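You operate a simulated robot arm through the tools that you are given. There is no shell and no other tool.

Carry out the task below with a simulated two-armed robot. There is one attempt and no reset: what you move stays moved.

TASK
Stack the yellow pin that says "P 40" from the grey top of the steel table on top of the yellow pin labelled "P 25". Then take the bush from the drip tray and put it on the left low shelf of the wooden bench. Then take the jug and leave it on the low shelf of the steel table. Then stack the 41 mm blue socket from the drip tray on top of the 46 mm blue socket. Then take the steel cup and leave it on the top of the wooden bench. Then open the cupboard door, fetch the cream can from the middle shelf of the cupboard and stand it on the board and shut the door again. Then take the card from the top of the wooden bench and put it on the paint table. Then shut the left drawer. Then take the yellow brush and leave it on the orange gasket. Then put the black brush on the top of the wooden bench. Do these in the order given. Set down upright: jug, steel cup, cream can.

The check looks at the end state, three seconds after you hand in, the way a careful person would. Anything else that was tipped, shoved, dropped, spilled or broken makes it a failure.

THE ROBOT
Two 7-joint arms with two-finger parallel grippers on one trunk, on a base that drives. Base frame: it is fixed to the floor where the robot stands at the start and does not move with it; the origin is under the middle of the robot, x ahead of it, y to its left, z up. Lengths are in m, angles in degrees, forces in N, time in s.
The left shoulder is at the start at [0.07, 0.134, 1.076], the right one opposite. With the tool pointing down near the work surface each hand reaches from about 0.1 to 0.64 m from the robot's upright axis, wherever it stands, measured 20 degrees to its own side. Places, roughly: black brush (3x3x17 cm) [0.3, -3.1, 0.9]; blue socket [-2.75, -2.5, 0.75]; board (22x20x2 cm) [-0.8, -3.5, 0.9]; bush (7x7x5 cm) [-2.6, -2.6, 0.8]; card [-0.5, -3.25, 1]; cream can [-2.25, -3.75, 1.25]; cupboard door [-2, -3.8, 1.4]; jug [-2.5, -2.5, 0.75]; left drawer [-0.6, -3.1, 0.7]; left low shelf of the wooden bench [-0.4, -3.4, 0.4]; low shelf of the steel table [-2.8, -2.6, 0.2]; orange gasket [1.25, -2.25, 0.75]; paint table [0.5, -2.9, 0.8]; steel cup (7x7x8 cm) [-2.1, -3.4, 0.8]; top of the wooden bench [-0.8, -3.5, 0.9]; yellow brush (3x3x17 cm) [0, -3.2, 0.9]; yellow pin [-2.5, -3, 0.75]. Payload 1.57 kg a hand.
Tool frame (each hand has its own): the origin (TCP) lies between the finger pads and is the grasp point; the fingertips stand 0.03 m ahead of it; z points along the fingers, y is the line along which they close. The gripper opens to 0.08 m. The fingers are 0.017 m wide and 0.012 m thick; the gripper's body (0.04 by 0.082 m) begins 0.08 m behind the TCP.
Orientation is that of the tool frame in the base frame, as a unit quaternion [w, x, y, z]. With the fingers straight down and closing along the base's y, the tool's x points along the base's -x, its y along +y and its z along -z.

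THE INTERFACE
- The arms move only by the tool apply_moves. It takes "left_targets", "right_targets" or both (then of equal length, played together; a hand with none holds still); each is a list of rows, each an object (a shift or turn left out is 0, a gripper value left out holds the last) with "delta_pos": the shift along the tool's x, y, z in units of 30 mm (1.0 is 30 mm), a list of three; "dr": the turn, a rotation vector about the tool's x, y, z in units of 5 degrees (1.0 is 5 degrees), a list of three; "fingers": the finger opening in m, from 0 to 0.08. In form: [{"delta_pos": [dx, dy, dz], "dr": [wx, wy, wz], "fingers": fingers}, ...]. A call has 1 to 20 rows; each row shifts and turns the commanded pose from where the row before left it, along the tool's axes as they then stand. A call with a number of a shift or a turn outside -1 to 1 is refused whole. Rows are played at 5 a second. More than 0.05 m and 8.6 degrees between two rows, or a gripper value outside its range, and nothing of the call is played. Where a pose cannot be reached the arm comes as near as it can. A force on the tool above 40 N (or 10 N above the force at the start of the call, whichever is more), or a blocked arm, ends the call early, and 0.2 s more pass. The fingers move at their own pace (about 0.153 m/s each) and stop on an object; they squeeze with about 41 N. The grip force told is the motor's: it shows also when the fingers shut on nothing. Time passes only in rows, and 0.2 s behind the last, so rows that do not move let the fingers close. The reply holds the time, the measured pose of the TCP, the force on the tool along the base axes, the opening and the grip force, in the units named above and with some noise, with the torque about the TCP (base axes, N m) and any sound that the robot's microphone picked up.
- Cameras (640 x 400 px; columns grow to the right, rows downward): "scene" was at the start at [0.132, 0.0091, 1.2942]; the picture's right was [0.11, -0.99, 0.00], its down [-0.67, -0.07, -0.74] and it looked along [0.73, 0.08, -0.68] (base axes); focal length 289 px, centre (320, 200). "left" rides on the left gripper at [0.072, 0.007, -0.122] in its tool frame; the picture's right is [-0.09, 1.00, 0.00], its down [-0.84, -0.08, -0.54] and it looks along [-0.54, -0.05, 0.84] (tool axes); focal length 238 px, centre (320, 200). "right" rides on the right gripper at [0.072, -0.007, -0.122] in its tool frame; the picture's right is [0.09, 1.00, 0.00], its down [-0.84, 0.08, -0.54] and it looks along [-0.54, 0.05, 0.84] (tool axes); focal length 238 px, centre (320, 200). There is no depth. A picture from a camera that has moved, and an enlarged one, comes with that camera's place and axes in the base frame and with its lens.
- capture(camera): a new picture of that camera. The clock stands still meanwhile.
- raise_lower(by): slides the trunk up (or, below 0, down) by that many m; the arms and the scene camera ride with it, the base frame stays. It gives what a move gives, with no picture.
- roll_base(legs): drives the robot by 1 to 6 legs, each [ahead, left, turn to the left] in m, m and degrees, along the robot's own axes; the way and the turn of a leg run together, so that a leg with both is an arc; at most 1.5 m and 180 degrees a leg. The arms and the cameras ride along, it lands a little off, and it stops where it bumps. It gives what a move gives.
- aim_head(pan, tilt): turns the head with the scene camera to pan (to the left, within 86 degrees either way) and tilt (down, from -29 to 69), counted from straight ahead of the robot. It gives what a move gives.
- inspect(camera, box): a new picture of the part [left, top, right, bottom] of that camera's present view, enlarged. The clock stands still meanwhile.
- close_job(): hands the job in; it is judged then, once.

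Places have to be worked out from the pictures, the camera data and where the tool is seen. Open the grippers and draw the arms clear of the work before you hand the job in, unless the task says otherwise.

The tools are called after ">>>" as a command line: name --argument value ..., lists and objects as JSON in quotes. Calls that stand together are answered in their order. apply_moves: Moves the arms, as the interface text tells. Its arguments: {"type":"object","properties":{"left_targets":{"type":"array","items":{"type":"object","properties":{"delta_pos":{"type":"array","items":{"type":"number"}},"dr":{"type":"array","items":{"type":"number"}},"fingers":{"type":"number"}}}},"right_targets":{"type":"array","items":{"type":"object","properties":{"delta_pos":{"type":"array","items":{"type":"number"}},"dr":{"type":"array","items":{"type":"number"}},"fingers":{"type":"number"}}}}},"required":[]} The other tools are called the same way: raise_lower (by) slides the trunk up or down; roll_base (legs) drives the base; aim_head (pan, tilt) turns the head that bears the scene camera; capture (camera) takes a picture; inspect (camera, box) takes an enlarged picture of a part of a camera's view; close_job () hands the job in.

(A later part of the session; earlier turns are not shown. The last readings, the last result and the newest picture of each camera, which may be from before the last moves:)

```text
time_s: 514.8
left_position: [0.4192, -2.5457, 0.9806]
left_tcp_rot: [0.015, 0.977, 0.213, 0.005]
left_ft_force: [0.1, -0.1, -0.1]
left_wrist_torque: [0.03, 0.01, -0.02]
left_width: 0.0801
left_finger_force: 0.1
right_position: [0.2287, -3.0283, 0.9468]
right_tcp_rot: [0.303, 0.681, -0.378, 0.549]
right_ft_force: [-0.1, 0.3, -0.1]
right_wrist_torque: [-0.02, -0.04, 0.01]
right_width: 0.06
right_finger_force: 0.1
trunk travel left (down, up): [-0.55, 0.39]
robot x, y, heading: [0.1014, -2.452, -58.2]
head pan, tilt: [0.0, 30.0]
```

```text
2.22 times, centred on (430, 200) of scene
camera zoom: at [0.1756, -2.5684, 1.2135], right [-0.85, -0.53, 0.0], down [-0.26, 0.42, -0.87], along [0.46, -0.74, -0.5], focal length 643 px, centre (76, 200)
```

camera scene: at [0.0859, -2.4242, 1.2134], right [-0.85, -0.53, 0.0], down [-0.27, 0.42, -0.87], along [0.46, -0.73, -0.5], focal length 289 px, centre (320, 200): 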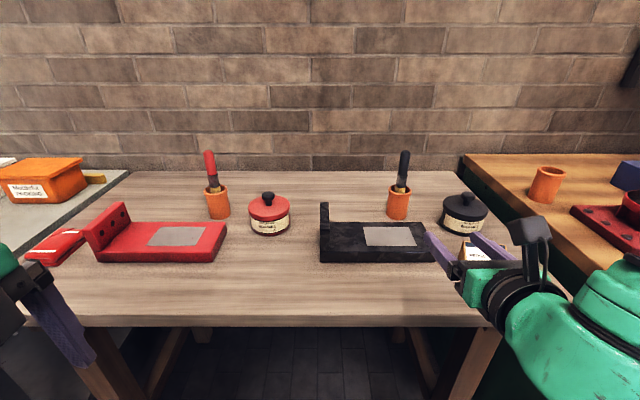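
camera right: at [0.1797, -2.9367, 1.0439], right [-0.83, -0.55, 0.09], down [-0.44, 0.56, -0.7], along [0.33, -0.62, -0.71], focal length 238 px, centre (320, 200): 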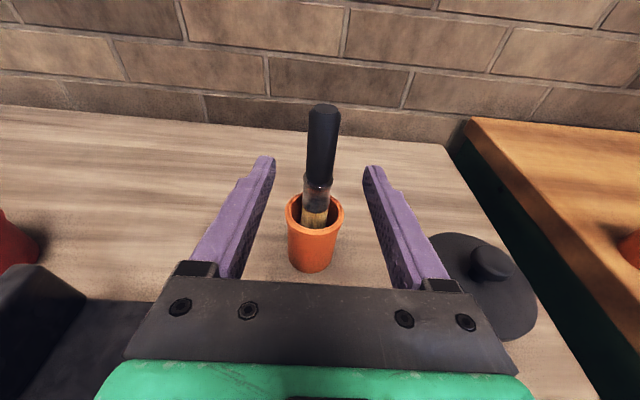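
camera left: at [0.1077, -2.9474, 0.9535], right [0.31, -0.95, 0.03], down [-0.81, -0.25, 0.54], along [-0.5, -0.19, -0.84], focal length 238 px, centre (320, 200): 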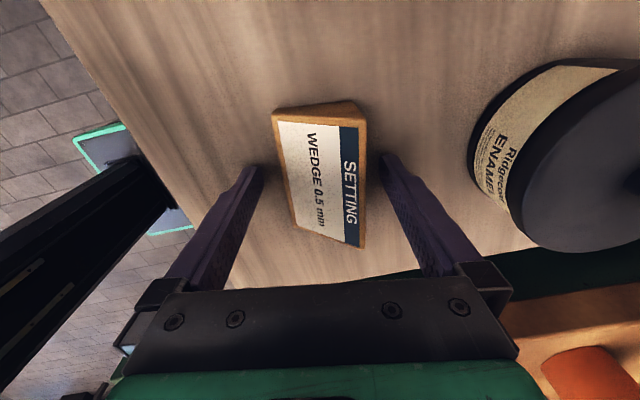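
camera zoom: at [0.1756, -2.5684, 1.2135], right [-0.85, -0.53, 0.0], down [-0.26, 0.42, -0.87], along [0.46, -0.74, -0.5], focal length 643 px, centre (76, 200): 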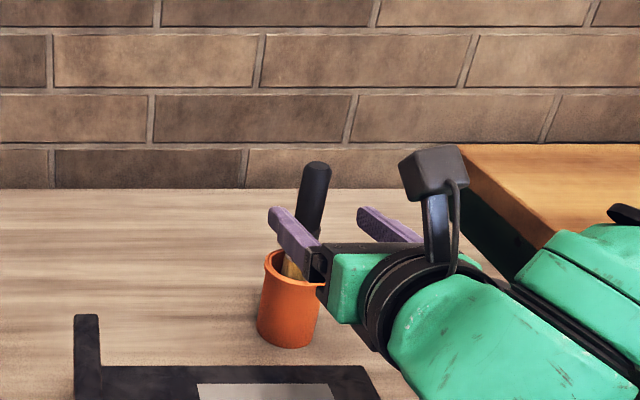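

48 mm left. I go 31 mm further and close on the handle.

>>> apply_moves --right_targets '[{"delta_pos": [0.11, 0, 0.5]}, {"delta_pos": [0.11, 0, 0.51]}, {"delta_pos": [0, 0, 0]}, {"fingers": 0.035}, {"fingers": 0.01}, {"fingers": 0.0}, {"delta_pos": [0, 0, 0]}]'

>>> capture --camera "right"

```text
time_s: 516.4
left_position: [0.4204, -2.5462, 0.9801]
left_tcp_rot: [0.014, 0.977, 0.214, 0.004]
left_ft_force: [0.6, 0.4, 0.2]
left_wrist_torque: [-0.01, 0.03, -0.05]
left_width: 0.08
left_finger_force: 0.2
right_position: [0.245, -3.0558, 0.9469]
right_tcp_rot: [0.303, 0.682, -0.378, 0.548]
right_ft_force: [0.9, 0.0, -1.4]
right_wrist_torque: [0.12, -0.29, 0.23]
right_width: 0.019
right_finger_force: 33.5
trunk travel left (down, up): [-0.55, 0.39]
robot x, y, heading: [0.0998, -2.4516, -58.3]
head pan, tilt: [0.0, 30.0]
```

```text
taken
camera right: at [0.1951, -2.9631, 1.0432], right [-0.83, -0.55, 0.09], down [-0.44, 0.56, -0.7], along [0.33, -0.62, -0.71], focal length 238 px, centre (320, 200)
```

right: 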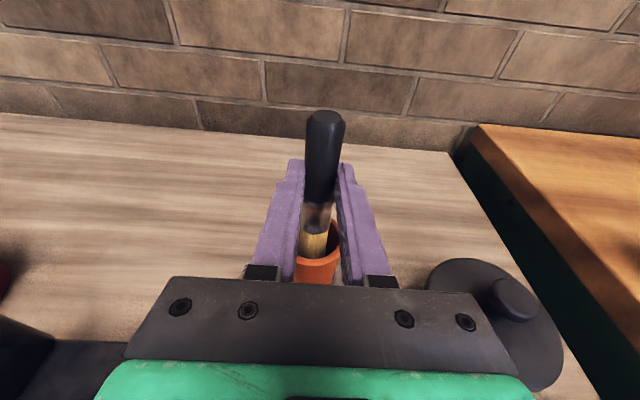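

Handle gripped (19 mm). I raise the trunk 5 cm and check that the holder stays.

>>> raise_lower --by 0.05

>>> inspect --camera "scene" --box '[330, 110, 530, 290]'

```text
time_s: 517.3
left_position: [0.4203, -2.5459, 1.029]
left_tcp_rot: [0.013, 0.977, 0.212, 0.005]
left_ft_force: [-0.7, 0.6, -0.1]
left_wrist_torque: [-0.01, -0.01, -0.02]
left_width: 0.0799
left_finger_force: 0.1
right_position: [0.246, -3.0557, 0.997]
right_tcp_rot: [0.303, 0.682, -0.377, 0.549]
right_ft_force: [-0.9, 0.3, -1.1]
right_wrist_torque: [0.03, 0.03, 0.01]
right_width: 0.0206
right_finger_force: 34.4
trunk travel left (down, up): [-0.6, 0.34]
robot x, y, heading: [0.1034, -2.4542, -58.1]
head pan, tilt: [0.0, 30.0]
```

```text
2.22 times, centred on (430, 200) of scene
camera zoom: at [0.1761, -2.5693, 1.2634], right [-0.85, -0.53, 0.0], down [-0.26, 0.42, -0.87], along [0.46, -0.73, -0.5], focal length 643 px, centre (76, 200)
```

zoom: 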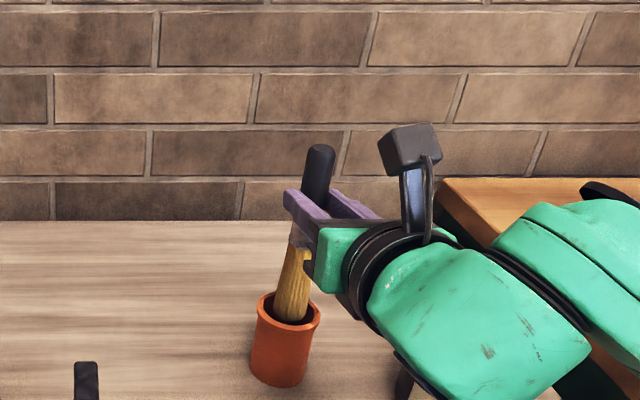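

The holder stays on the table. I raise another 0.15 m to free the brush.

>>> raise_lower --by 0.15

>>> capture --camera "scene"

>>> capture --camera "right"

```text
time_s: 519.1
left_position: [0.4192, -2.5462, 1.179]
left_tcp_rot: [0.013, 0.977, 0.213, 0.004]
left_ft_force: [0.3, 0.0, 0.1]
left_wrist_torque: [0.0, 0.01, -0.01]
left_width: 0.0801
left_finger_force: 0.0
right_position: [0.2451, -3.0539, 1.1463]
right_tcp_rot: [0.302, 0.682, -0.377, 0.549]
right_ft_force: [0.4, -0.1, -0.6]
right_wrist_torque: [0.04, 0.01, -0.01]
right_width: 0.0209
right_finger_force: 34.1
trunk travel left (down, up): [-0.75, 0.19]
robot x, y, heading: [0.0983, -2.4464, -58.1]
head pan, tilt: [0.0, 30.0]
```

```text
taken
camera scene: at [0.1761, -2.5692, 1.4133], right [-0.85, -0.53, 0.0], down [-0.26, 0.42, -0.87], along [0.46, -0.73, -0.5], focal length 289 px, centre (320, 200)
```

scene: 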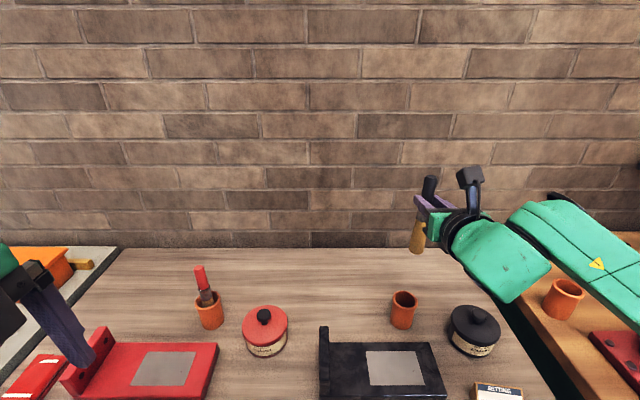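

```text
taken
camera right: at [0.1952, -2.9632, 1.2432], right [-0.83, -0.55, 0.09], down [-0.44, 0.56, -0.7], along [0.33, -0.62, -0.71], focal length 238 px, centre (320, 200)
```

right: 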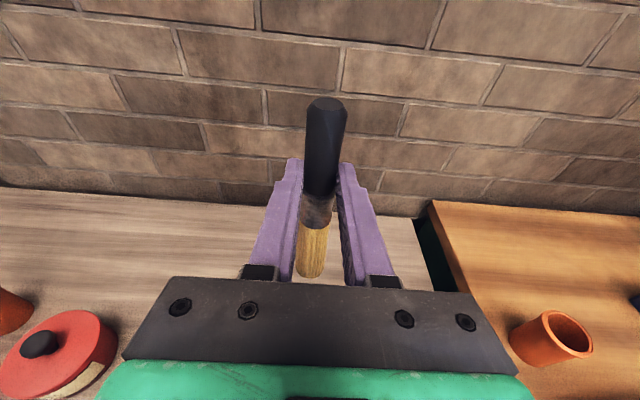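

The brush is free and the holder stands. I zoom to measure the brush's lean in the hand.

>>> inspect --camera "scene" --box '[380, 160, 480, 270]'

>>> inspect --camera "right" --box '[260, 80, 380, 290]'

```text
3.64 times, centred on (430, 215) of scene
camera zoom: at [0.1761, -2.5692, 1.4133], right [-0.85, -0.53, 0.0], down [-0.26, 0.42, -0.87], along [0.46, -0.73, -0.5], focal length 1052 px, centre (-80, 146)
```

zoom: 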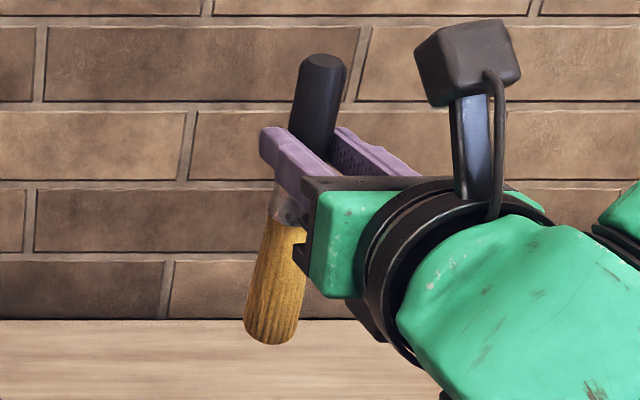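

```text
1.90 times, centred on (320, 185) of right
camera zoom: at [0.1952, -2.9632, 1.2432], right [-0.83, -0.55, 0.09], down [-0.44, 0.56, -0.7], along [0.33, -0.62, -0.71], focal length 454 px, centre (320, 229)
```

zoom: 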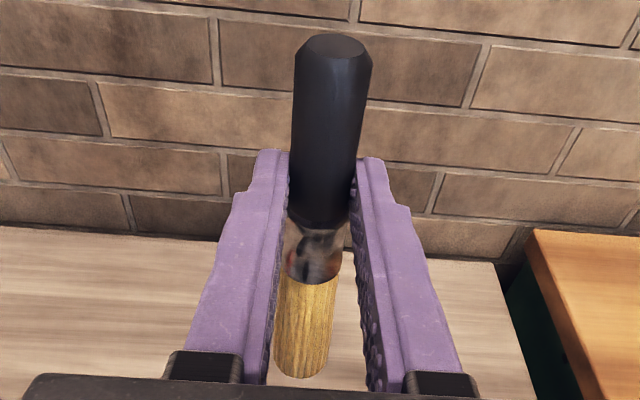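

The brush is nearly vertical (2° forward lean). I back off and slide right in front of the bench, then pitch the hand down.

>>> roll_base --legs '[[-0.4, 0, 0], [0, -0.82, 0]]'

>>> apply_moves --right_targets '[{"delta_pos": [-0.2, 0, -0.95]}, {"delta_pos": [-0.2, 0, -0.95]}, {"delta_pos": [-0.2, 0, -0.95]}, {"dr": [0, -1, 0]}, {"dr": [0, -1, 0]}, {"dr": [0, -1, 0]}, {"dr": [0, -1, 0]}, {"dr": [0, -1, 0]}, {"dr": [0, -1, 0]}, {"dr": [0, -1, 0]}, {"dr": [0, -1, 0]}, {"dr": [0, -1, 0]}, {"dr": [0, -1, 0]}, {"dr": [0, -1, 0]}, {"dr": [0, -1, 0]}, {"dr": [0, -1, 0]}, {"dr": [0, -1, 0]}, {"dr": [0, -1, 0]}, {"dr": [0, -1, 0]}, {"delta_pos": [0, 0, 0]}]'

>>> apply_moves --right_targets '[{"dr": [0, -1, 0]}, {"dr": [0, -1, 0]}, {"dr": [0, -0.4, 0]}, {"delta_pos": [0, 0, 0]}]'

>>> aim_head --pan -5 --tilt 40

>>> capture --camera "scene"

>>> capture --camera "right"

```text
time_s: 525.6
left_position: [-0.4906, -2.6412, 1.1808]
left_tcp_rot: [0.015, 0.975, 0.223, 0.005]
left_ft_force: [0.7, 0.7, 0.3]
left_wrist_torque: [0.01, -0.02, -0.01]
left_width: 0.0797
left_finger_force: 0.0
right_position: [-0.6559, -3.1534, 1.1466]
right_tcp_rot: [0.298, 0.685, -0.371, 0.552]
right_ft_force: [-0.2, 0.0, -1.3]
right_wrist_torque: [0.02, 0.02, 0.0]
right_width: 0.021
right_finger_force: 34.4
trunk travel left (down, up): [-0.75, 0.19]
robot x, y, heading: [-0.8126, -2.5531, -56.8]
head pan, tilt: [0.0, 30.0]
```

```text
time_s: 529.8
left_position: [-0.4911, -2.6416, 1.1811]
left_tcp_rot: [0.014, 0.975, 0.223, 0.004]
left_ft_force: [-0.1, 0.8, -0.1]
left_wrist_torque: [0.01, -0.01, -0.02]
left_width: 0.0802
left_finger_force: 0.2
right_position: [-0.7039, -3.0803, 1.1477]
right_tcp_rot: [-0.01, 0.88, -0.475, -0.018]
right_ft_force: [1.0, -0.2, 0.0]
right_wrist_torque: [-0.02, -0.05, 0.0]
right_width: 0.0208
right_finger_force: 34.3
trunk travel left (down, up): [-0.75, 0.19]
robot x, y, heading: [-0.8138, -2.5495, -56.8]
head pan, tilt: [0.0, 30.0]
```

```text
time_s: 530.8
left_position: [-0.49, -2.641, 1.1807]
left_tcp_rot: [0.015, 0.975, 0.222, 0.005]
left_ft_force: [-1.0, 0.2, 0.1]
left_wrist_torque: [-0.01, -0.01, -0.02]
left_width: 0.0797
left_finger_force: 0.1
right_position: [-0.704, -3.0806, 1.1475]
right_tcp_rot: [-0.06, 0.873, -0.472, -0.11]
right_ft_force: [-0.2, 0.5, -0.4]
right_wrist_torque: [-0.01, -0.03, -0.01]
right_width: 0.0208
right_finger_force: 34.0
trunk travel left (down, up): [-0.75, 0.19]
robot x, y, heading: [-0.813, -2.5552, -57.3]
head pan, tilt: [0.0, 30.0]
```

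```text
time_s: 531.5
left_position: [-0.4906, -2.6405, 1.1807]
left_tcp_rot: [0.014, 0.975, 0.222, 0.005]
left_ft_force: [0.2, 0.0, 0.8]
left_wrist_torque: [-0.02, -0.01, 0.02]
left_width: 0.0801
left_finger_force: 0.1
right_position: [-0.7041, -3.0799, 1.1475]
right_tcp_rot: [-0.061, 0.873, -0.47, -0.111]
right_ft_force: [-0.2, 0.5, -0.5]
right_wrist_torque: [-0.03, -0.02, 0.04]
right_width: 0.0208
right_finger_force: 34.3
trunk travel left (down, up): [-0.75, 0.19]
robot x, y, heading: [-0.8107, -2.5529, -56.8]
head pan, tilt: [-5.0, 40.0]
```

```text
taken
camera scene: at [-0.7439, -2.6688, 1.398], right [-0.88, -0.47, 0.0], down [-0.3, 0.57, -0.77], along [0.36, -0.68, -0.64], focal length 289 px, centre (320, 200)
```

scene: 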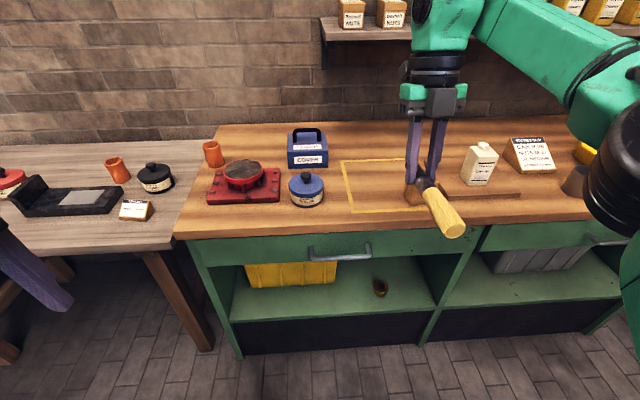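

```text
taken
camera right: at [-0.6444, -3.1603, 1.2476], right [-0.78, -0.62, -0.02], down [-0.44, 0.52, 0.73], along [-0.44, 0.59, -0.68], focal length 238 px, centre (320, 200)
```

right: 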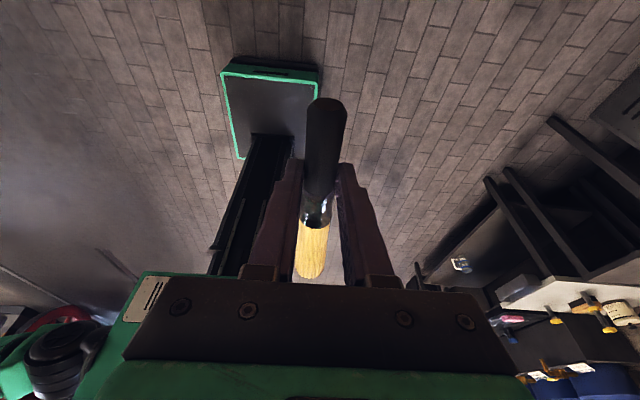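

The brush is level. I zoom on the free spot between the grease pot and the wooden block to choose the place.

>>> inspect --camera "scene" --box '[270, 130, 490, 250]'

```text
2.91 times, centred on (380, 190) of scene
camera zoom: at [-0.7439, -2.6688, 1.398], right [-0.88, -0.47, 0.0], down [-0.3, 0.57, -0.77], along [0.36, -0.68, -0.64], focal length 842 px, centre (146, 229)
```

zoom: 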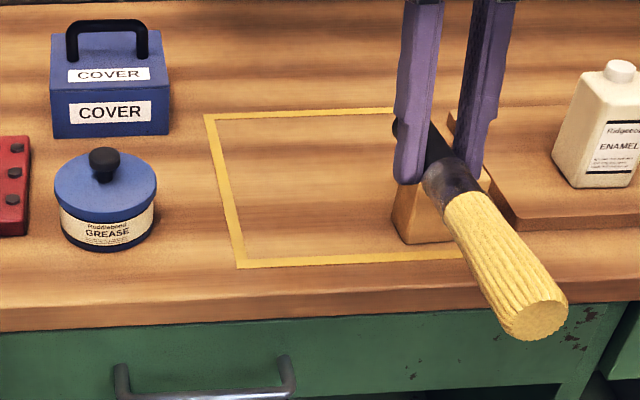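

The spot at s≈0.52 (between pot and block) is free. I drive ahead 0.335 m (turning 1.7° right) and lower the trunk 0.2 m.

>>> roll_base --legs '[[0.335, 0, -1.7]]'

>>> raise_lower --by -0.18

>>> aim_head --pan -10 --tilt 50

>>> capture --camera "scene"

>>> capture --camera "right"

```text
time_s: 533.8
left_position: [-0.3136, -2.9401, 1.179]
left_tcp_rot: [0.014, 0.978, 0.207, 0.004]
left_ft_force: [-0.6, -0.1, -0.4]
left_wrist_torque: [0.04, 0.01, -0.01]
left_width: 0.0801
left_finger_force: 0.0
right_position: [-0.5402, -3.3728, 1.149]
right_tcp_rot: [-0.062, 0.865, -0.486, -0.108]
right_ft_force: [0.1, -0.1, -0.3]
right_wrist_torque: [-0.03, 0.02, -0.01]
right_width: 0.0207
right_finger_force: 34.3
trunk travel left (down, up): [-0.75, 0.19]
robot x, y, heading: [-0.6254, -2.839, -58.7]
head pan, tilt: [-5.0, 40.0]
```

```text
time_s: 535.8
left_position: [-0.3123, -2.9413, 1.0]
left_tcp_rot: [0.015, 0.978, 0.206, 0.004]
left_ft_force: [0.3, 0.4, 0.4]
left_wrist_torque: [0.0, 0.0, 0.01]
left_width: 0.0802
left_finger_force: 0.1
right_position: [-0.5412, -3.3737, 0.9674]
right_tcp_rot: [-0.062, 0.865, -0.486, -0.108]
right_ft_force: [-0.3, -1.0, -0.7]
right_wrist_torque: [-0.01, -0.03, 0.04]
right_width: 0.0208
right_finger_force: 34.2
trunk travel left (down, up): [-0.57, 0.37]
robot x, y, heading: [-0.6276, -2.8408, -58.9]
head pan, tilt: [-5.0, 40.0]
```

```text
time_s: 536.5
left_position: [-0.3135, -2.9402, 0.9999]
left_tcp_rot: [0.014, 0.978, 0.206, 0.005]
left_ft_force: [0.3, 0.2, -0.3]
left_wrist_torque: [0.04, -0.01, -0.01]
left_width: 0.0799
left_finger_force: 0.1
right_position: [-0.5389, -3.3734, 0.968]
right_tcp_rot: [-0.062, 0.865, -0.485, -0.109]
right_ft_force: [-0.1, 0.1, -1.3]
right_wrist_torque: [-0.07, 0.03, 0.01]
right_width: 0.0208
right_finger_force: 34.3
trunk travel left (down, up): [-0.57, 0.37]
robot x, y, heading: [-0.6299, -2.8417, -58.8]
head pan, tilt: [-10.0, 50.0]
```

```text
taken
camera scene: at [-0.5756, -2.9562, 1.2039], right [-0.93, -0.36, 0.0], down [-0.28, 0.71, -0.64], along [0.23, -0.6, -0.77], focal length 289 px, centre (320, 200)
```

scene: 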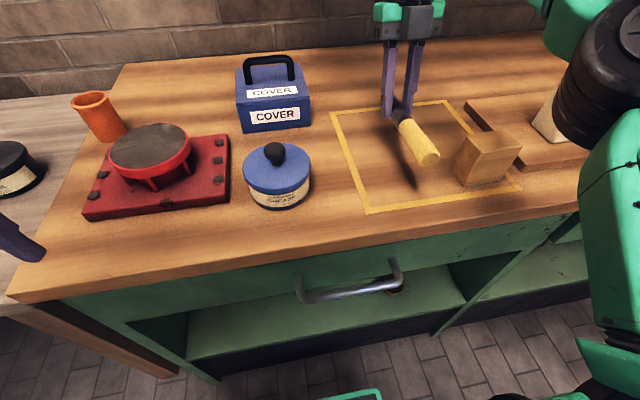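

```text
taken
camera right: at [-0.4827, -3.4551, 1.0678], right [-0.8, -0.59, -0.02], down [-0.42, 0.54, 0.73], along [-0.42, 0.6, -0.68], focal length 238 px, centre (320, 200)
```

right: 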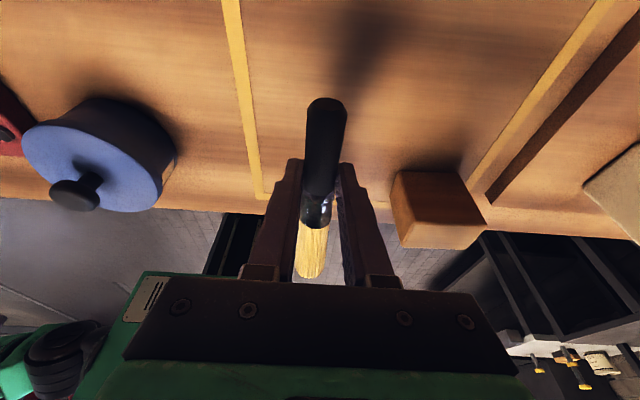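

Positioned (s=0.515, d=0.134). I lower 50 mm, then creep toward contact.

>>> apply_moves --right_targets '[{"delta_pos": [0.208, 0, 0.805]}, {"delta_pos": [0.208, 0, 0.805]}, {"delta_pos": [0, 0, 0]}]'

>>> inspect --camera "scene" --box '[310, 60, 530, 230]'

```text
time_s: 537.3
left_position: [-0.312, -2.9419, 0.9988]
left_tcp_rot: [0.014, 0.978, 0.207, 0.005]
left_ft_force: [-0.4, -1.0, -0.6]
left_wrist_torque: [0.0, -0.01, 0.01]
left_width: 0.0802
left_finger_force: 0.0
right_position: [-0.5412, -3.3746, 0.9179]
right_tcp_rot: [-0.062, 0.865, -0.485, -0.11]
right_ft_force: [-0.4, -0.6, -0.5]
right_wrist_torque: [-0.05, -0.02, 0.03]
right_width: 0.0206
right_finger_force: 34.4
trunk travel left (down, up): [-0.57, 0.37]
robot x, y, heading: [-0.6258, -2.8412, -59.1]
head pan, tilt: [-10.0, 50.0]
```

```text
2.35 times, centred on (420, 145) of scene
camera zoom: at [-0.5756, -2.9558, 1.2039], right [-0.93, -0.36, 0.0], down [-0.28, 0.71, -0.64], along [0.23, -0.6, -0.77], focal length 681 px, centre (85, 329)
```

zoom: 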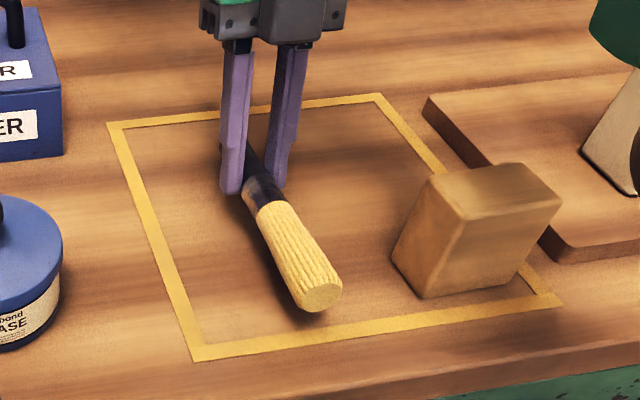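

The brush hovers about 2.5 cm above the clear spot. I creep down.

>>> apply_moves --right_targets '[{"delta_pos": [0.042, 0, 0.161]}, {"delta_pos": [0.042, 0, 0.161]}, {"delta_pos": [0, 0, 0]}]'

>>> apply_moves --right_targets '[{"delta_pos": [0.017, 0, 0.064]}, {"delta_pos": [0.017, 0, 0.064]}, {"delta_pos": [0, 0, 0]}]'

```text
time_s: 538.1
left_position: [-0.3113, -2.9415, 1.0008]
left_tcp_rot: [0.015, 0.978, 0.206, 0.005]
left_ft_force: [-0.4, -0.5, -0.2]
left_wrist_torque: [0.0, 0.0, 0.01]
left_width: 0.0799
left_finger_force: 0.0
right_position: [-0.5396, -3.374, 0.9082]
right_tcp_rot: [-0.062, 0.865, -0.485, -0.108]
right_ft_force: [-0.7, -0.7, -0.4]
right_wrist_torque: [-0.02, -0.05, 0.02]
right_width: 0.0206
right_finger_force: 34.6
trunk travel left (down, up): [-0.57, 0.37]
robot x, y, heading: [-0.6289, -2.8428, -58.8]
head pan, tilt: [-10.0, 50.0]
```

```text
time_s: 538.9
left_position: [-0.3125, -2.9414, 1.0017]
left_tcp_rot: [0.013, 0.978, 0.206, 0.005]
left_ft_force: [0.9, 0.5, 0.6]
left_wrist_torque: [-0.01, -0.03, 0.01]
left_width: 0.08
left_finger_force: 0.1
right_position: [-0.541, -3.3744, 0.9037]
right_tcp_rot: [-0.062, 0.865, -0.486, -0.109]
right_ft_force: [0.9, 0.7, -0.3]
right_wrist_torque: [-0.03, 0.0, 0.0]
right_width: 0.0205
right_finger_force: 34.6
trunk travel left (down, up): [-0.57, 0.37]
robot x, y, heading: [-0.6276, -2.8394, -58.8]
head pan, tilt: [-10.0, 50.0]
```

No contact yet at 0.9037; I keep creeping 2 mm at a time.

>>> apply_moves --right_targets '[{"delta_pos": [0.017, 0, 0.064]}, {"delta_pos": [0.017, 0, 0.064]}, {"delta_pos": [0, 0, 0]}]'

>>> inspect --camera "scene" --box '[340, 90, 480, 210]'

```text
time_s: 539.7
left_position: [-0.3124, -2.9419, 0.9992]
left_tcp_rot: [0.015, 0.978, 0.206, 0.005]
left_ft_force: [-0.3, -0.1, 1.1]
left_wrist_torque: [0.01, 0.01, 0.03]
left_width: 0.0803
left_finger_force: 0.1
right_position: [-0.5403, -3.3729, 0.8998]
right_tcp_rot: [-0.062, 0.865, -0.486, -0.109]
right_ft_force: [-0.4, 0.5, 0.2]
right_wrist_torque: [-0.02, -0.01, 0.01]
right_width: 0.0206
right_finger_force: 34.5
trunk travel left (down, up): [-0.57, 0.37]
robot x, y, heading: [-0.6281, -2.8366, -58.9]
head pan, tilt: [-10.0, 50.0]
```

```text
3.33 times, centred on (410, 150) of scene
camera zoom: at [-0.5757, -2.9562, 1.2038], right [-0.93, -0.36, 0.0], down [-0.28, 0.71, -0.64], along [0.23, -0.6, -0.77], focal length 965 px, centre (20, 367)
```

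zoom: 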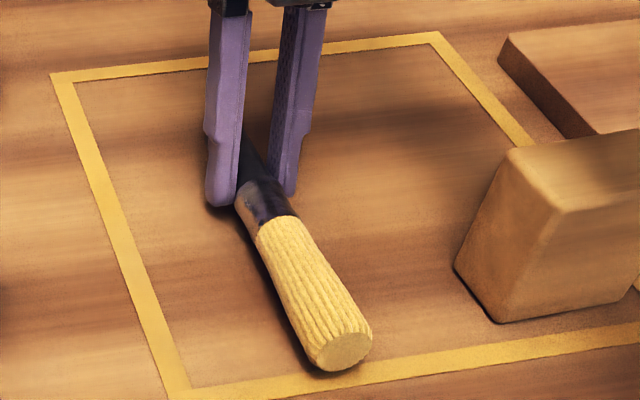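

Very close to the surface now (shadow nearly closed). I creep on.

>>> apply_moves --right_targets '[{"delta_pos": [0.017, 0, 0.064]}, {"delta_pos": [0, 0, 0]}]'

>>> apply_moves --right_targets '[{"delta_pos": [0.017, 0, 0.064]}, {"delta_pos": [0, 0, 0]}]'

```text
time_s: 540.3
left_position: [-0.3119, -2.941, 1.0003]
left_tcp_rot: [0.014, 0.978, 0.206, 0.005]
left_ft_force: [0.5, 0.8, -0.1]
left_wrist_torque: [0.0, 0.01, 0.02]
left_width: 0.08
left_finger_force: 0.1
right_position: [-0.5408, -3.3745, 0.8984]
right_tcp_rot: [-0.062, 0.865, -0.486, -0.109]
right_ft_force: [0.0, 0.1, -0.5]
right_wrist_torque: [-0.05, -0.03, -0.03]
right_width: 0.0211
right_finger_force: 34.0
trunk travel left (down, up): [-0.57, 0.37]
robot x, y, heading: [-0.6276, -2.8397, -58.3]
head pan, tilt: [-10.0, 50.0]
```

```text
time_s: 540.9
left_position: [-0.3122, -2.9402, 1.001]
left_tcp_rot: [0.015, 0.978, 0.207, 0.004]
left_ft_force: [0.7, 0.2, -0.1]
left_wrist_torque: [0.0, 0.0, -0.01]
left_width: 0.0798
left_finger_force: 0.0
right_position: [-0.5408, -3.3735, 0.8965]
right_tcp_rot: [-0.062, 0.865, -0.486, -0.109]
right_ft_force: [-0.3, 0.2, -0.1]
right_wrist_torque: [-0.02, -0.04, -0.03]
right_width: 0.0204
right_finger_force: 34.3
trunk travel left (down, up): [-0.57, 0.37]
robot x, y, heading: [-0.6264, -2.8417, -58.9]
head pan, tilt: [-10.0, 50.0]
```

>>> apply_moves --right_targets '[{"delta_pos": [0.017, 0, 0.064]}, {"delta_pos": [0, 0, 0]}]'

>>> apply_moves --right_targets '[{"delta_pos": [0.012, 0, 0.045]}, {"delta_pos": [0, 0, 0]}]'

```text
time_s: 541.5
left_position: [-0.3122, -2.9412, 1.0007]
left_tcp_rot: [0.014, 0.978, 0.206, 0.005]
left_ft_force: [-0.8, -0.6, 0.3]
left_wrist_torque: [0.01, 0.0, 0.0]
left_width: 0.0801
left_finger_force: 0.0
right_position: [-0.5406, -3.3732, 0.8929]
right_tcp_rot: [-0.062, 0.865, -0.486, -0.109]
right_ft_force: [0.1, 0.7, -0.2]
right_wrist_torque: [-0.03, 0.01, 0.0]
right_width: 0.0205
right_finger_force: 34.1
trunk travel left (down, up): [-0.57, 0.37]
robot x, y, heading: [-0.6277, -2.8404, -59.0]
head pan, tilt: [-10.0, 50.0]
```

```text
time_s: 542.1
left_position: [-0.3128, -2.9401, 1.0004]
left_tcp_rot: [0.014, 0.978, 0.206, 0.005]
left_ft_force: [0.8, 0.3, -0.6]
left_wrist_torque: [-0.02, -0.02, 0.0]
left_width: 0.0801
left_finger_force: 0.0
right_position: [-0.5397, -3.3727, 0.8928]
right_tcp_rot: [-0.062, 0.866, -0.485, -0.108]
right_ft_force: [0.0, -1.1, 3.2]
right_wrist_torque: [-0.2, -0.11, -0.05]
right_width: 0.0205
right_finger_force: 34.1
trunk travel left (down, up): [-0.57, 0.37]
robot x, y, heading: [-0.6286, -2.841, -59.0]
head pan, tilt: [-10.0, 50.0]
```

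The handle end touches first (contact ahead of the grip), so the brush is nose-down. I lift 2 mm, rotate back 3°, and lower again.

>>> apply_moves --right_targets '[{"delta_pos": [-0.017, 0, -0.064]}, {"dr": [0, 0.6, 0]}, {"delta_pos": [0, 0, 0]}]'

>>> apply_moves --right_targets '[{"delta_pos": [0.012, 0, 0.05]}, {"delta_pos": [0, 0, 0]}]'

>>> inspect --camera "scene" --box '[340, 90, 480, 210]'

```text
time_s: 542.9
left_position: [-0.3126, -2.94, 1.0011]
left_tcp_rot: [0.014, 0.978, 0.206, 0.005]
left_ft_force: [1.5, 0.5, 0.1]
left_wrist_torque: [0.0, 0.05, -0.02]
left_width: 0.08
left_finger_force: 0.1
right_position: [-0.5397, -3.3703, 0.8945]
right_tcp_rot: [-0.049, 0.868, -0.487, -0.087]
right_ft_force: [-1.4, -0.1, 7.9]
right_wrist_torque: [0.91, 0.56, 0.07]
right_width: 0.0207
right_finger_force: 34.7
trunk travel left (down, up): [-0.57, 0.37]
robot x, y, heading: [-0.6249, -2.8411, -58.6]
head pan, tilt: [-10.0, 50.0]
```

```text
time_s: 543.5
left_position: [-0.3131, -2.9411, 0.9999]
left_tcp_rot: [0.015, 0.979, 0.205, 0.004]
left_ft_force: [-0.2, 0.3, 1.1]
left_wrist_torque: [0.0, -0.02, 0.01]
left_width: 0.08
left_finger_force: 0.1
right_position: [-0.5404, -3.3706, 0.8947]
right_tcp_rot: [-0.049, 0.868, -0.487, -0.086]
right_ft_force: [-1.9, 2.5, 6.7]
right_wrist_torque: [0.88, 0.55, 0.0]
right_width: 0.0207
right_finger_force: 34.1
trunk travel left (down, up): [-0.57, 0.37]
robot x, y, heading: [-0.6294, -2.8449, -58.5]
head pan, tilt: [-10.0, 50.0]
```

```text
3.33 times, centred on (410, 150) of scene
camera zoom: at [-0.5762, -2.9544, 1.204], right [-0.93, -0.36, 0.0], down [-0.28, 0.71, -0.64], along [0.23, -0.6, -0.77], focal length 965 px, centre (20, 367)
```

zoom: 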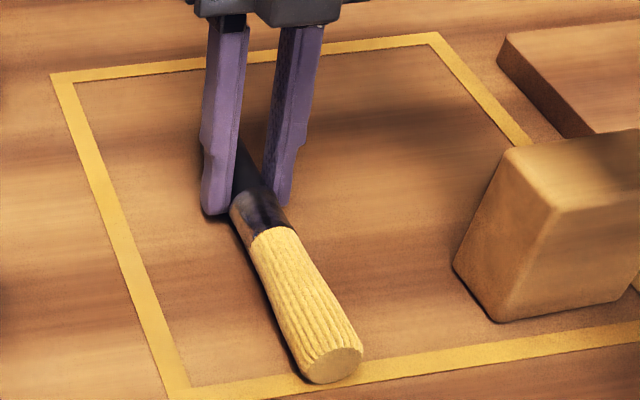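

Now bristles and handle are both within ≈ 2–3 mm of the surface. I ease slightly and open the fingers slowly.

>>> apply_moves --right_targets '[{"delta_pos": [-0.007, 0, -0.03]}, {"delta_pos": [0, 0, 0]}, {"fingers": 0.022}, {"fingers": 0.024}, {"fingers": 0.028}, {"fingers": 0.035}, {"fingers": 0.045}, {"fingers": 0.06}, {"delta_pos": [0, 0, 0]}]'

>>> inspect --camera "scene" --box '[340, 70, 480, 210]'

>>> capture --camera "right"

```text
time_s: 545.5
left_position: [-0.3123, -2.9401, 1.0003]
left_tcp_rot: [0.013, 0.978, 0.206, 0.004]
left_ft_force: [-0.3, 0.3, -0.1]
left_wrist_torque: [0.02, 0.0, 0.0]
left_width: 0.0801
left_finger_force: 0.1
right_position: [-0.5398, -3.3729, 0.8937]
right_tcp_rot: [-0.049, 0.868, -0.487, -0.086]
right_ft_force: [-0.3, 0.1, -1.0]
right_wrist_torque: [0.0, 0.01, -0.05]
right_width: 0.0601
right_finger_force: 0.0
trunk travel left (down, up): [-0.57, 0.37]
robot x, y, heading: [-0.6306, -2.8406, -58.6]
head pan, tilt: [-10.0, 50.0]
```

```text
2.86 times, centred on (410, 140) of scene
camera zoom: at [-0.5757, -2.9561, 1.2038], right [-0.93, -0.36, 0.0], down [-0.28, 0.71, -0.64], along [0.23, -0.6, -0.77], focal length 827 px, centre (63, 371)
```

zoom: 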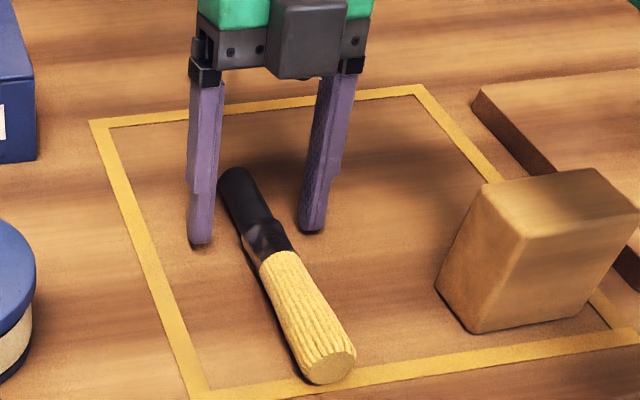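

```text
taken
camera right: at [-0.4856, -3.4498, 0.9995], right [-0.8, -0.6, -0.02], down [-0.44, 0.57, 0.7], along [-0.4, 0.57, -0.72], focal length 238 px, centre (320, 200)
```

right: 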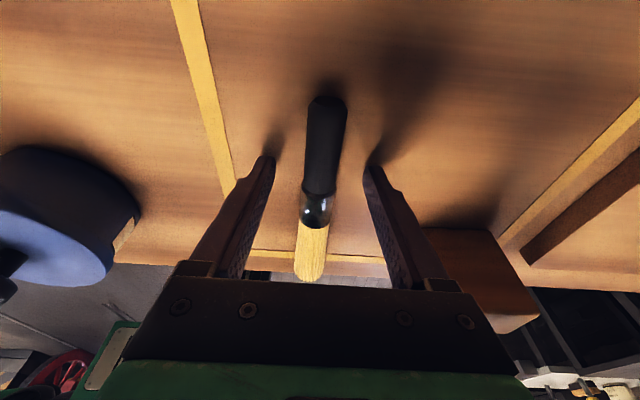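

The black brush lies on the bench top. I raise the trunk 0.2 m straight up to clear it, then back away.

>>> raise_lower --by 0.2

>>> roll_base --legs '[[-0.55, 0, 0]]'

>>> aim_head --pan 0 --tilt 30

>>> capture --camera "scene"

```text
time_s: 547.6
left_position: [-0.3111, -2.9415, 1.1995]
left_tcp_rot: [0.014, 0.978, 0.206, 0.005]
left_ft_force: [0.6, 0.3, -0.4]
left_wrist_torque: [0.0, 0.0, -0.03]
left_width: 0.0801
left_finger_force: 0.0
right_position: [-0.5408, -3.3723, 1.0944]
right_tcp_rot: [-0.049, 0.868, -0.487, -0.086]
right_ft_force: [0.4, 0.3, -0.2]
right_wrist_torque: [-0.01, 0.02, 0.04]
right_width: 0.0602
right_finger_force: 0.1
trunk travel left (down, up): [-0.77, 0.17]
robot x, y, heading: [-0.6312, -2.8462, -58.4]
head pan, tilt: [-10.0, 50.0]
```

```text
time_s: 550.8
left_position: [-0.5874, -2.4829, 1.1989]
left_tcp_rot: [0.012, 0.978, 0.208, 0.005]
left_ft_force: [1.1, 0.0, 0.3]
left_wrist_torque: [0.03, 0.04, -0.01]
left_width: 0.08
left_finger_force: 0.0
right_position: [-0.8145, -2.917, 1.0948]
right_tcp_rot: [-0.049, 0.869, -0.485, -0.087]
right_ft_force: [0.2, -1.2, 0.0]
right_wrist_torque: [0.01, 0.02, -0.01]
right_width: 0.0599
right_finger_force: 0.1
trunk travel left (down, up): [-0.77, 0.17]
robot x, y, heading: [-0.9059, -2.3853, -58.5]
head pan, tilt: [-10.0, 50.0]
```

```text
time_s: 551.6
left_position: [-0.5892, -2.4827, 1.1999]
left_tcp_rot: [0.014, 0.978, 0.209, 0.005]
left_ft_force: [-0.5, -0.4, 0.5]
left_wrist_torque: [0.03, 0.01, 0.01]
left_width: 0.0799
left_finger_force: 0.0
right_position: [-0.8156, -2.9154, 1.0949]
right_tcp_rot: [-0.049, 0.869, -0.485, -0.086]
right_ft_force: [-0.3, 0.2, 0.1]
right_wrist_torque: [-0.04, -0.01, 0.03]
right_width: 0.0603
right_finger_force: 0.0
trunk travel left (down, up): [-0.77, 0.17]
robot x, y, heading: [-0.9071, -2.3836, -58.5]
head pan, tilt: [0.0, 30.0]
```

```text
taken
camera scene: at [-0.8343, -2.5043, 1.4333], right [-0.85, -0.52, 0.0], down [-0.26, 0.43, -0.87], along [0.45, -0.74, -0.5], focal length 289 px, centre (320, 200)
```

scene: 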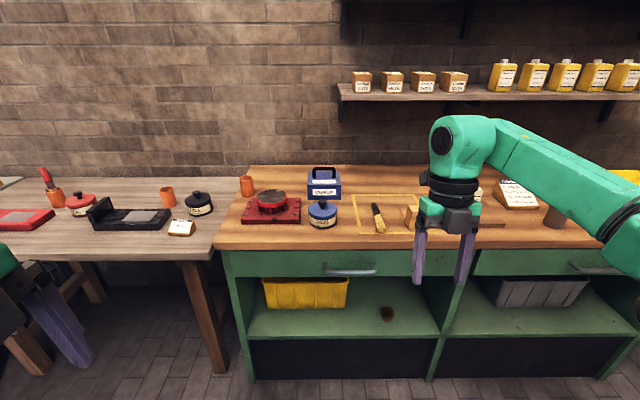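

I enlarge the view to verify the bench and paint table.

>>> inspect --camera "scene" --box '[20, 150, 340, 350]'

>>> inspect --camera "scene" --box '[230, 150, 640, 350]'

```text
2.00 times, centred on (180, 250) of scene
camera zoom: at [-0.8343, -2.5043, 1.4333], right [-0.85, -0.52, 0.0], down [-0.26, 0.43, -0.87], along [0.45, -0.74, -0.5], focal length 579 px, centre (600, 100)
```

zoom: 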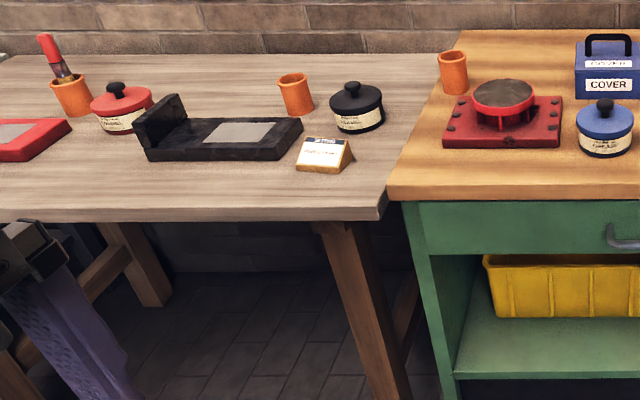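

```text
1.56 times, centred on (435, 250) of scene
camera zoom: at [-0.8343, -2.5043, 1.4333], right [-0.85, -0.52, 0.0], down [-0.26, 0.43, -0.87], along [0.45, -0.74, -0.5], focal length 452 px, centre (140, 122)
```

zoom: 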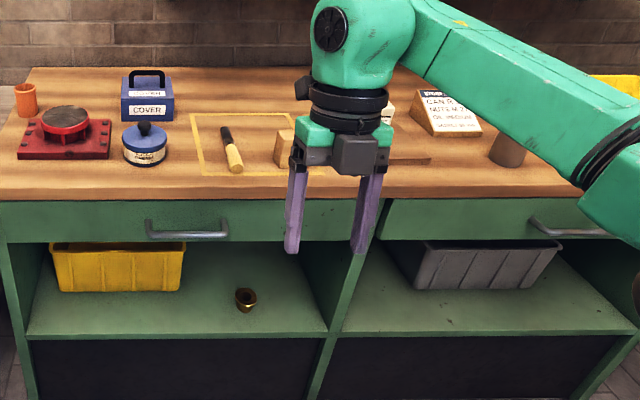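

The bush on the low shelf looks a bit odd; I zoom in on it.

>>> inspect --camera "scene" --box '[350, 290, 430, 340]'

```text
8.00 times, centred on (390, 315) of scene
camera zoom: at [-0.8343, -2.5043, 1.4333], right [-0.85, -0.52, 0.0], down [-0.26, 0.43, -0.87], along [0.45, -0.74, -0.5], focal length 2315 px, centre (-240, -720)
```

zoom: 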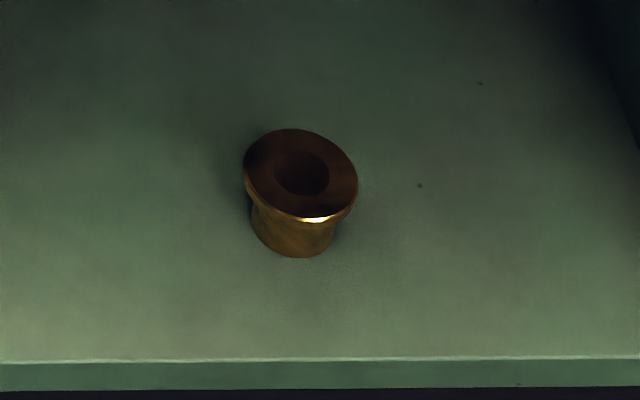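

The bush stands fine. I back up further and look over the right side of the bench, cupboard and steel table for a final check.

>>> roll_base --legs '[[-0.5, 0, 0]]'

>>> aim_head --pan -40 --tilt 18

>>> capture --camera "scene"

>>> inspect --camera "scene" --box '[0, 80, 320, 280]'

```text
time_s: 554.5
left_position: [-0.8494, -2.058, 1.1996]
left_tcp_rot: [0.013, 0.977, 0.211, 0.004]
left_ft_force: [-0.3, 0.0, -0.1]
left_wrist_torque: [0.02, 0.02, 0.0]
left_width: 0.0799
left_finger_force: 0.1
right_position: [-1.0738, -2.4923, 1.0936]
right_tcp_rot: [-0.049, 0.871, -0.482, -0.087]
right_ft_force: [0.3, 0.1, -0.4]
right_wrist_torque: [0.01, 0.0, 0.02]
right_width: 0.0601
right_finger_force: 0.1
trunk travel left (down, up): [-0.77, 0.17]
robot x, y, heading: [-1.1678, -1.9572, -58.4]
head pan, tilt: [0.0, 30.0]
```

```text
time_s: 555.6
left_position: [-0.85, -2.0573, 1.2016]
left_tcp_rot: [0.014, 0.977, 0.212, 0.004]
left_ft_force: [0.3, 0.9, 0.4]
left_wrist_torque: [-0.03, 0.03, -0.03]
left_width: 0.0798
left_finger_force: 0.1
right_position: [-1.0737, -2.4907, 1.0929]
right_tcp_rot: [-0.049, 0.87, -0.483, -0.086]
right_ft_force: [-0.3, 0.1, 0.3]
right_wrist_torque: [-0.01, 0.04, -0.05]
right_width: 0.0603
right_finger_force: 0.0
trunk travel left (down, up): [-0.77, 0.17]
robot x, y, heading: [-1.1673, -1.9627, -58.2]
head pan, tilt: [-40.0, 18.0]
```

```text
taken
camera scene: at [-1.1557, -2.0956, 1.4526], right [-0.99, 0.14, 0.0], down [0.04, 0.31, -0.95], along [-0.14, -0.94, -0.31], focal length 289 px, centre (320, 200)
```

scene: 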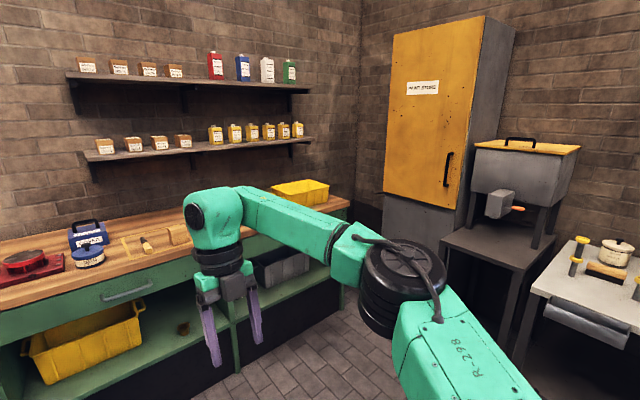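

```text
2.00 times, centred on (160, 180) of scene
camera zoom: at [-1.1557, -2.0956, 1.4526], right [-0.99, 0.14, 0.0], down [0.04, 0.31, -0.95], along [-0.14, -0.94, -0.31], focal length 579 px, centre (640, 240)
```

zoom: 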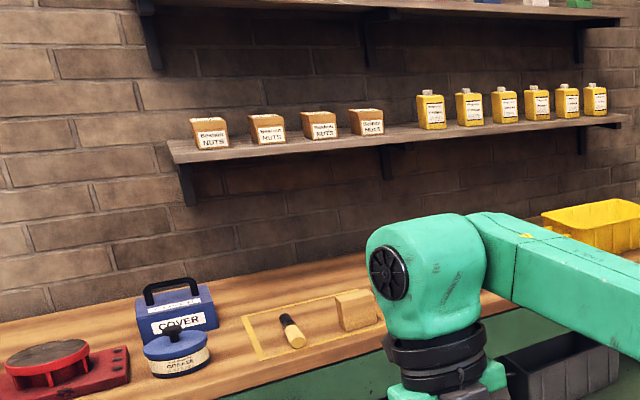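

Cupboard shut, pins stacked. I turn right to see the steel table and the can and cup.

>>> roll_base --legs '[[0, 0, -75]]'

>>> aim_head --pan -10 --tilt 22

>>> capture --camera "scene"

>>> aim_head --pan 60 --tilt 22

>>> capture --camera "scene"

```text
time_s: 559.2
left_position: [-1.1833, -2.2925, 1.1997]
left_tcp_rot: [0.013, 0.902, -0.432, -0.004]
left_ft_force: [0.7, 1.1, 0.0]
left_wrist_torque: [0.03, -0.02, -0.01]
left_width: 0.0801
left_finger_force: 0.0
right_position: [-1.6575, -2.183, 1.0947]
right_tcp_rot: [0.092, -0.392, 0.915, 0.039]
right_ft_force: [-0.6, -0.5, 0.0]
right_wrist_torque: [0.02, 0.01, 0.02]
right_width: 0.06
right_finger_force: 0.0
trunk travel left (down, up): [-0.77, 0.17]
robot x, y, heading: [-1.1669, -1.9603, -133.9]
head pan, tilt: [-40.0, 18.0]
```

```text
time_s: 560.2
left_position: [-1.182, -2.2923, 1.199]
left_tcp_rot: [0.014, 0.902, -0.432, -0.005]
left_ft_force: [-0.1, 0.6, 0.2]
left_wrist_torque: [0.01, 0.0, 0.02]
left_width: 0.08
left_finger_force: 0.0
right_position: [-1.6588, -2.1834, 1.0933]
right_tcp_rot: [0.091, -0.392, 0.915, 0.038]
right_ft_force: [0.8, -0.1, 0.5]
right_wrist_torque: [-0.01, -0.01, 0.0]
right_width: 0.0598
right_finger_force: 0.0
trunk travel left (down, up): [-0.77, 0.17]
robot x, y, heading: [-1.1675, -1.9641, -133.6]
head pan, tilt: [-10.0, 22.0]
```

```text
taken
camera scene: at [-1.2788, -2.0511, 1.4462], right [-0.59, 0.81, 0.0], down [0.3, 0.22, -0.93], along [-0.75, -0.55, -0.37], focal length 289 px, centre (320, 200)
```

scene: 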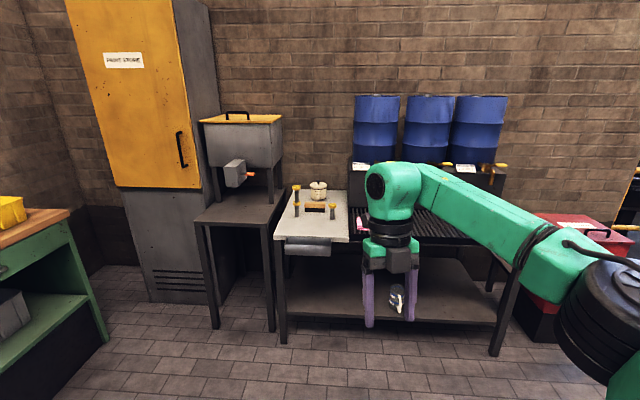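

```text
time_s: 561.6
left_position: [-1.1831, -2.2924, 1.2001]
left_tcp_rot: [0.014, 0.902, -0.432, -0.005]
left_ft_force: [-1.3, 0.0, -0.7]
left_wrist_torque: [0.0, 0.0, 0.02]
left_width: 0.0799
left_finger_force: 0.1
right_position: [-1.6579, -2.1838, 1.093]
right_tcp_rot: [0.092, -0.391, 0.915, 0.039]
right_ft_force: [0.3, 1.5, 0.5]
right_wrist_torque: [0.01, 0.01, 0.01]
right_width: 0.0602
right_finger_force: 0.1
trunk travel left (down, up): [-0.77, 0.17]
robot x, y, heading: [-1.1688, -1.9595, -134.1]
head pan, tilt: [60.0, 22.0]
```

```text
taken
camera scene: at [-1.1781, -2.0857, 1.4462], right [-0.96, -0.28, 0.0], down [-0.1, 0.36, -0.93], along [0.26, -0.89, -0.37], focal length 289 px, centre (320, 200)
```

scene: 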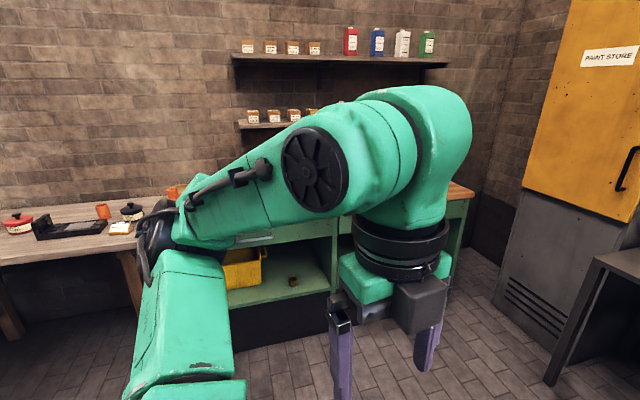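

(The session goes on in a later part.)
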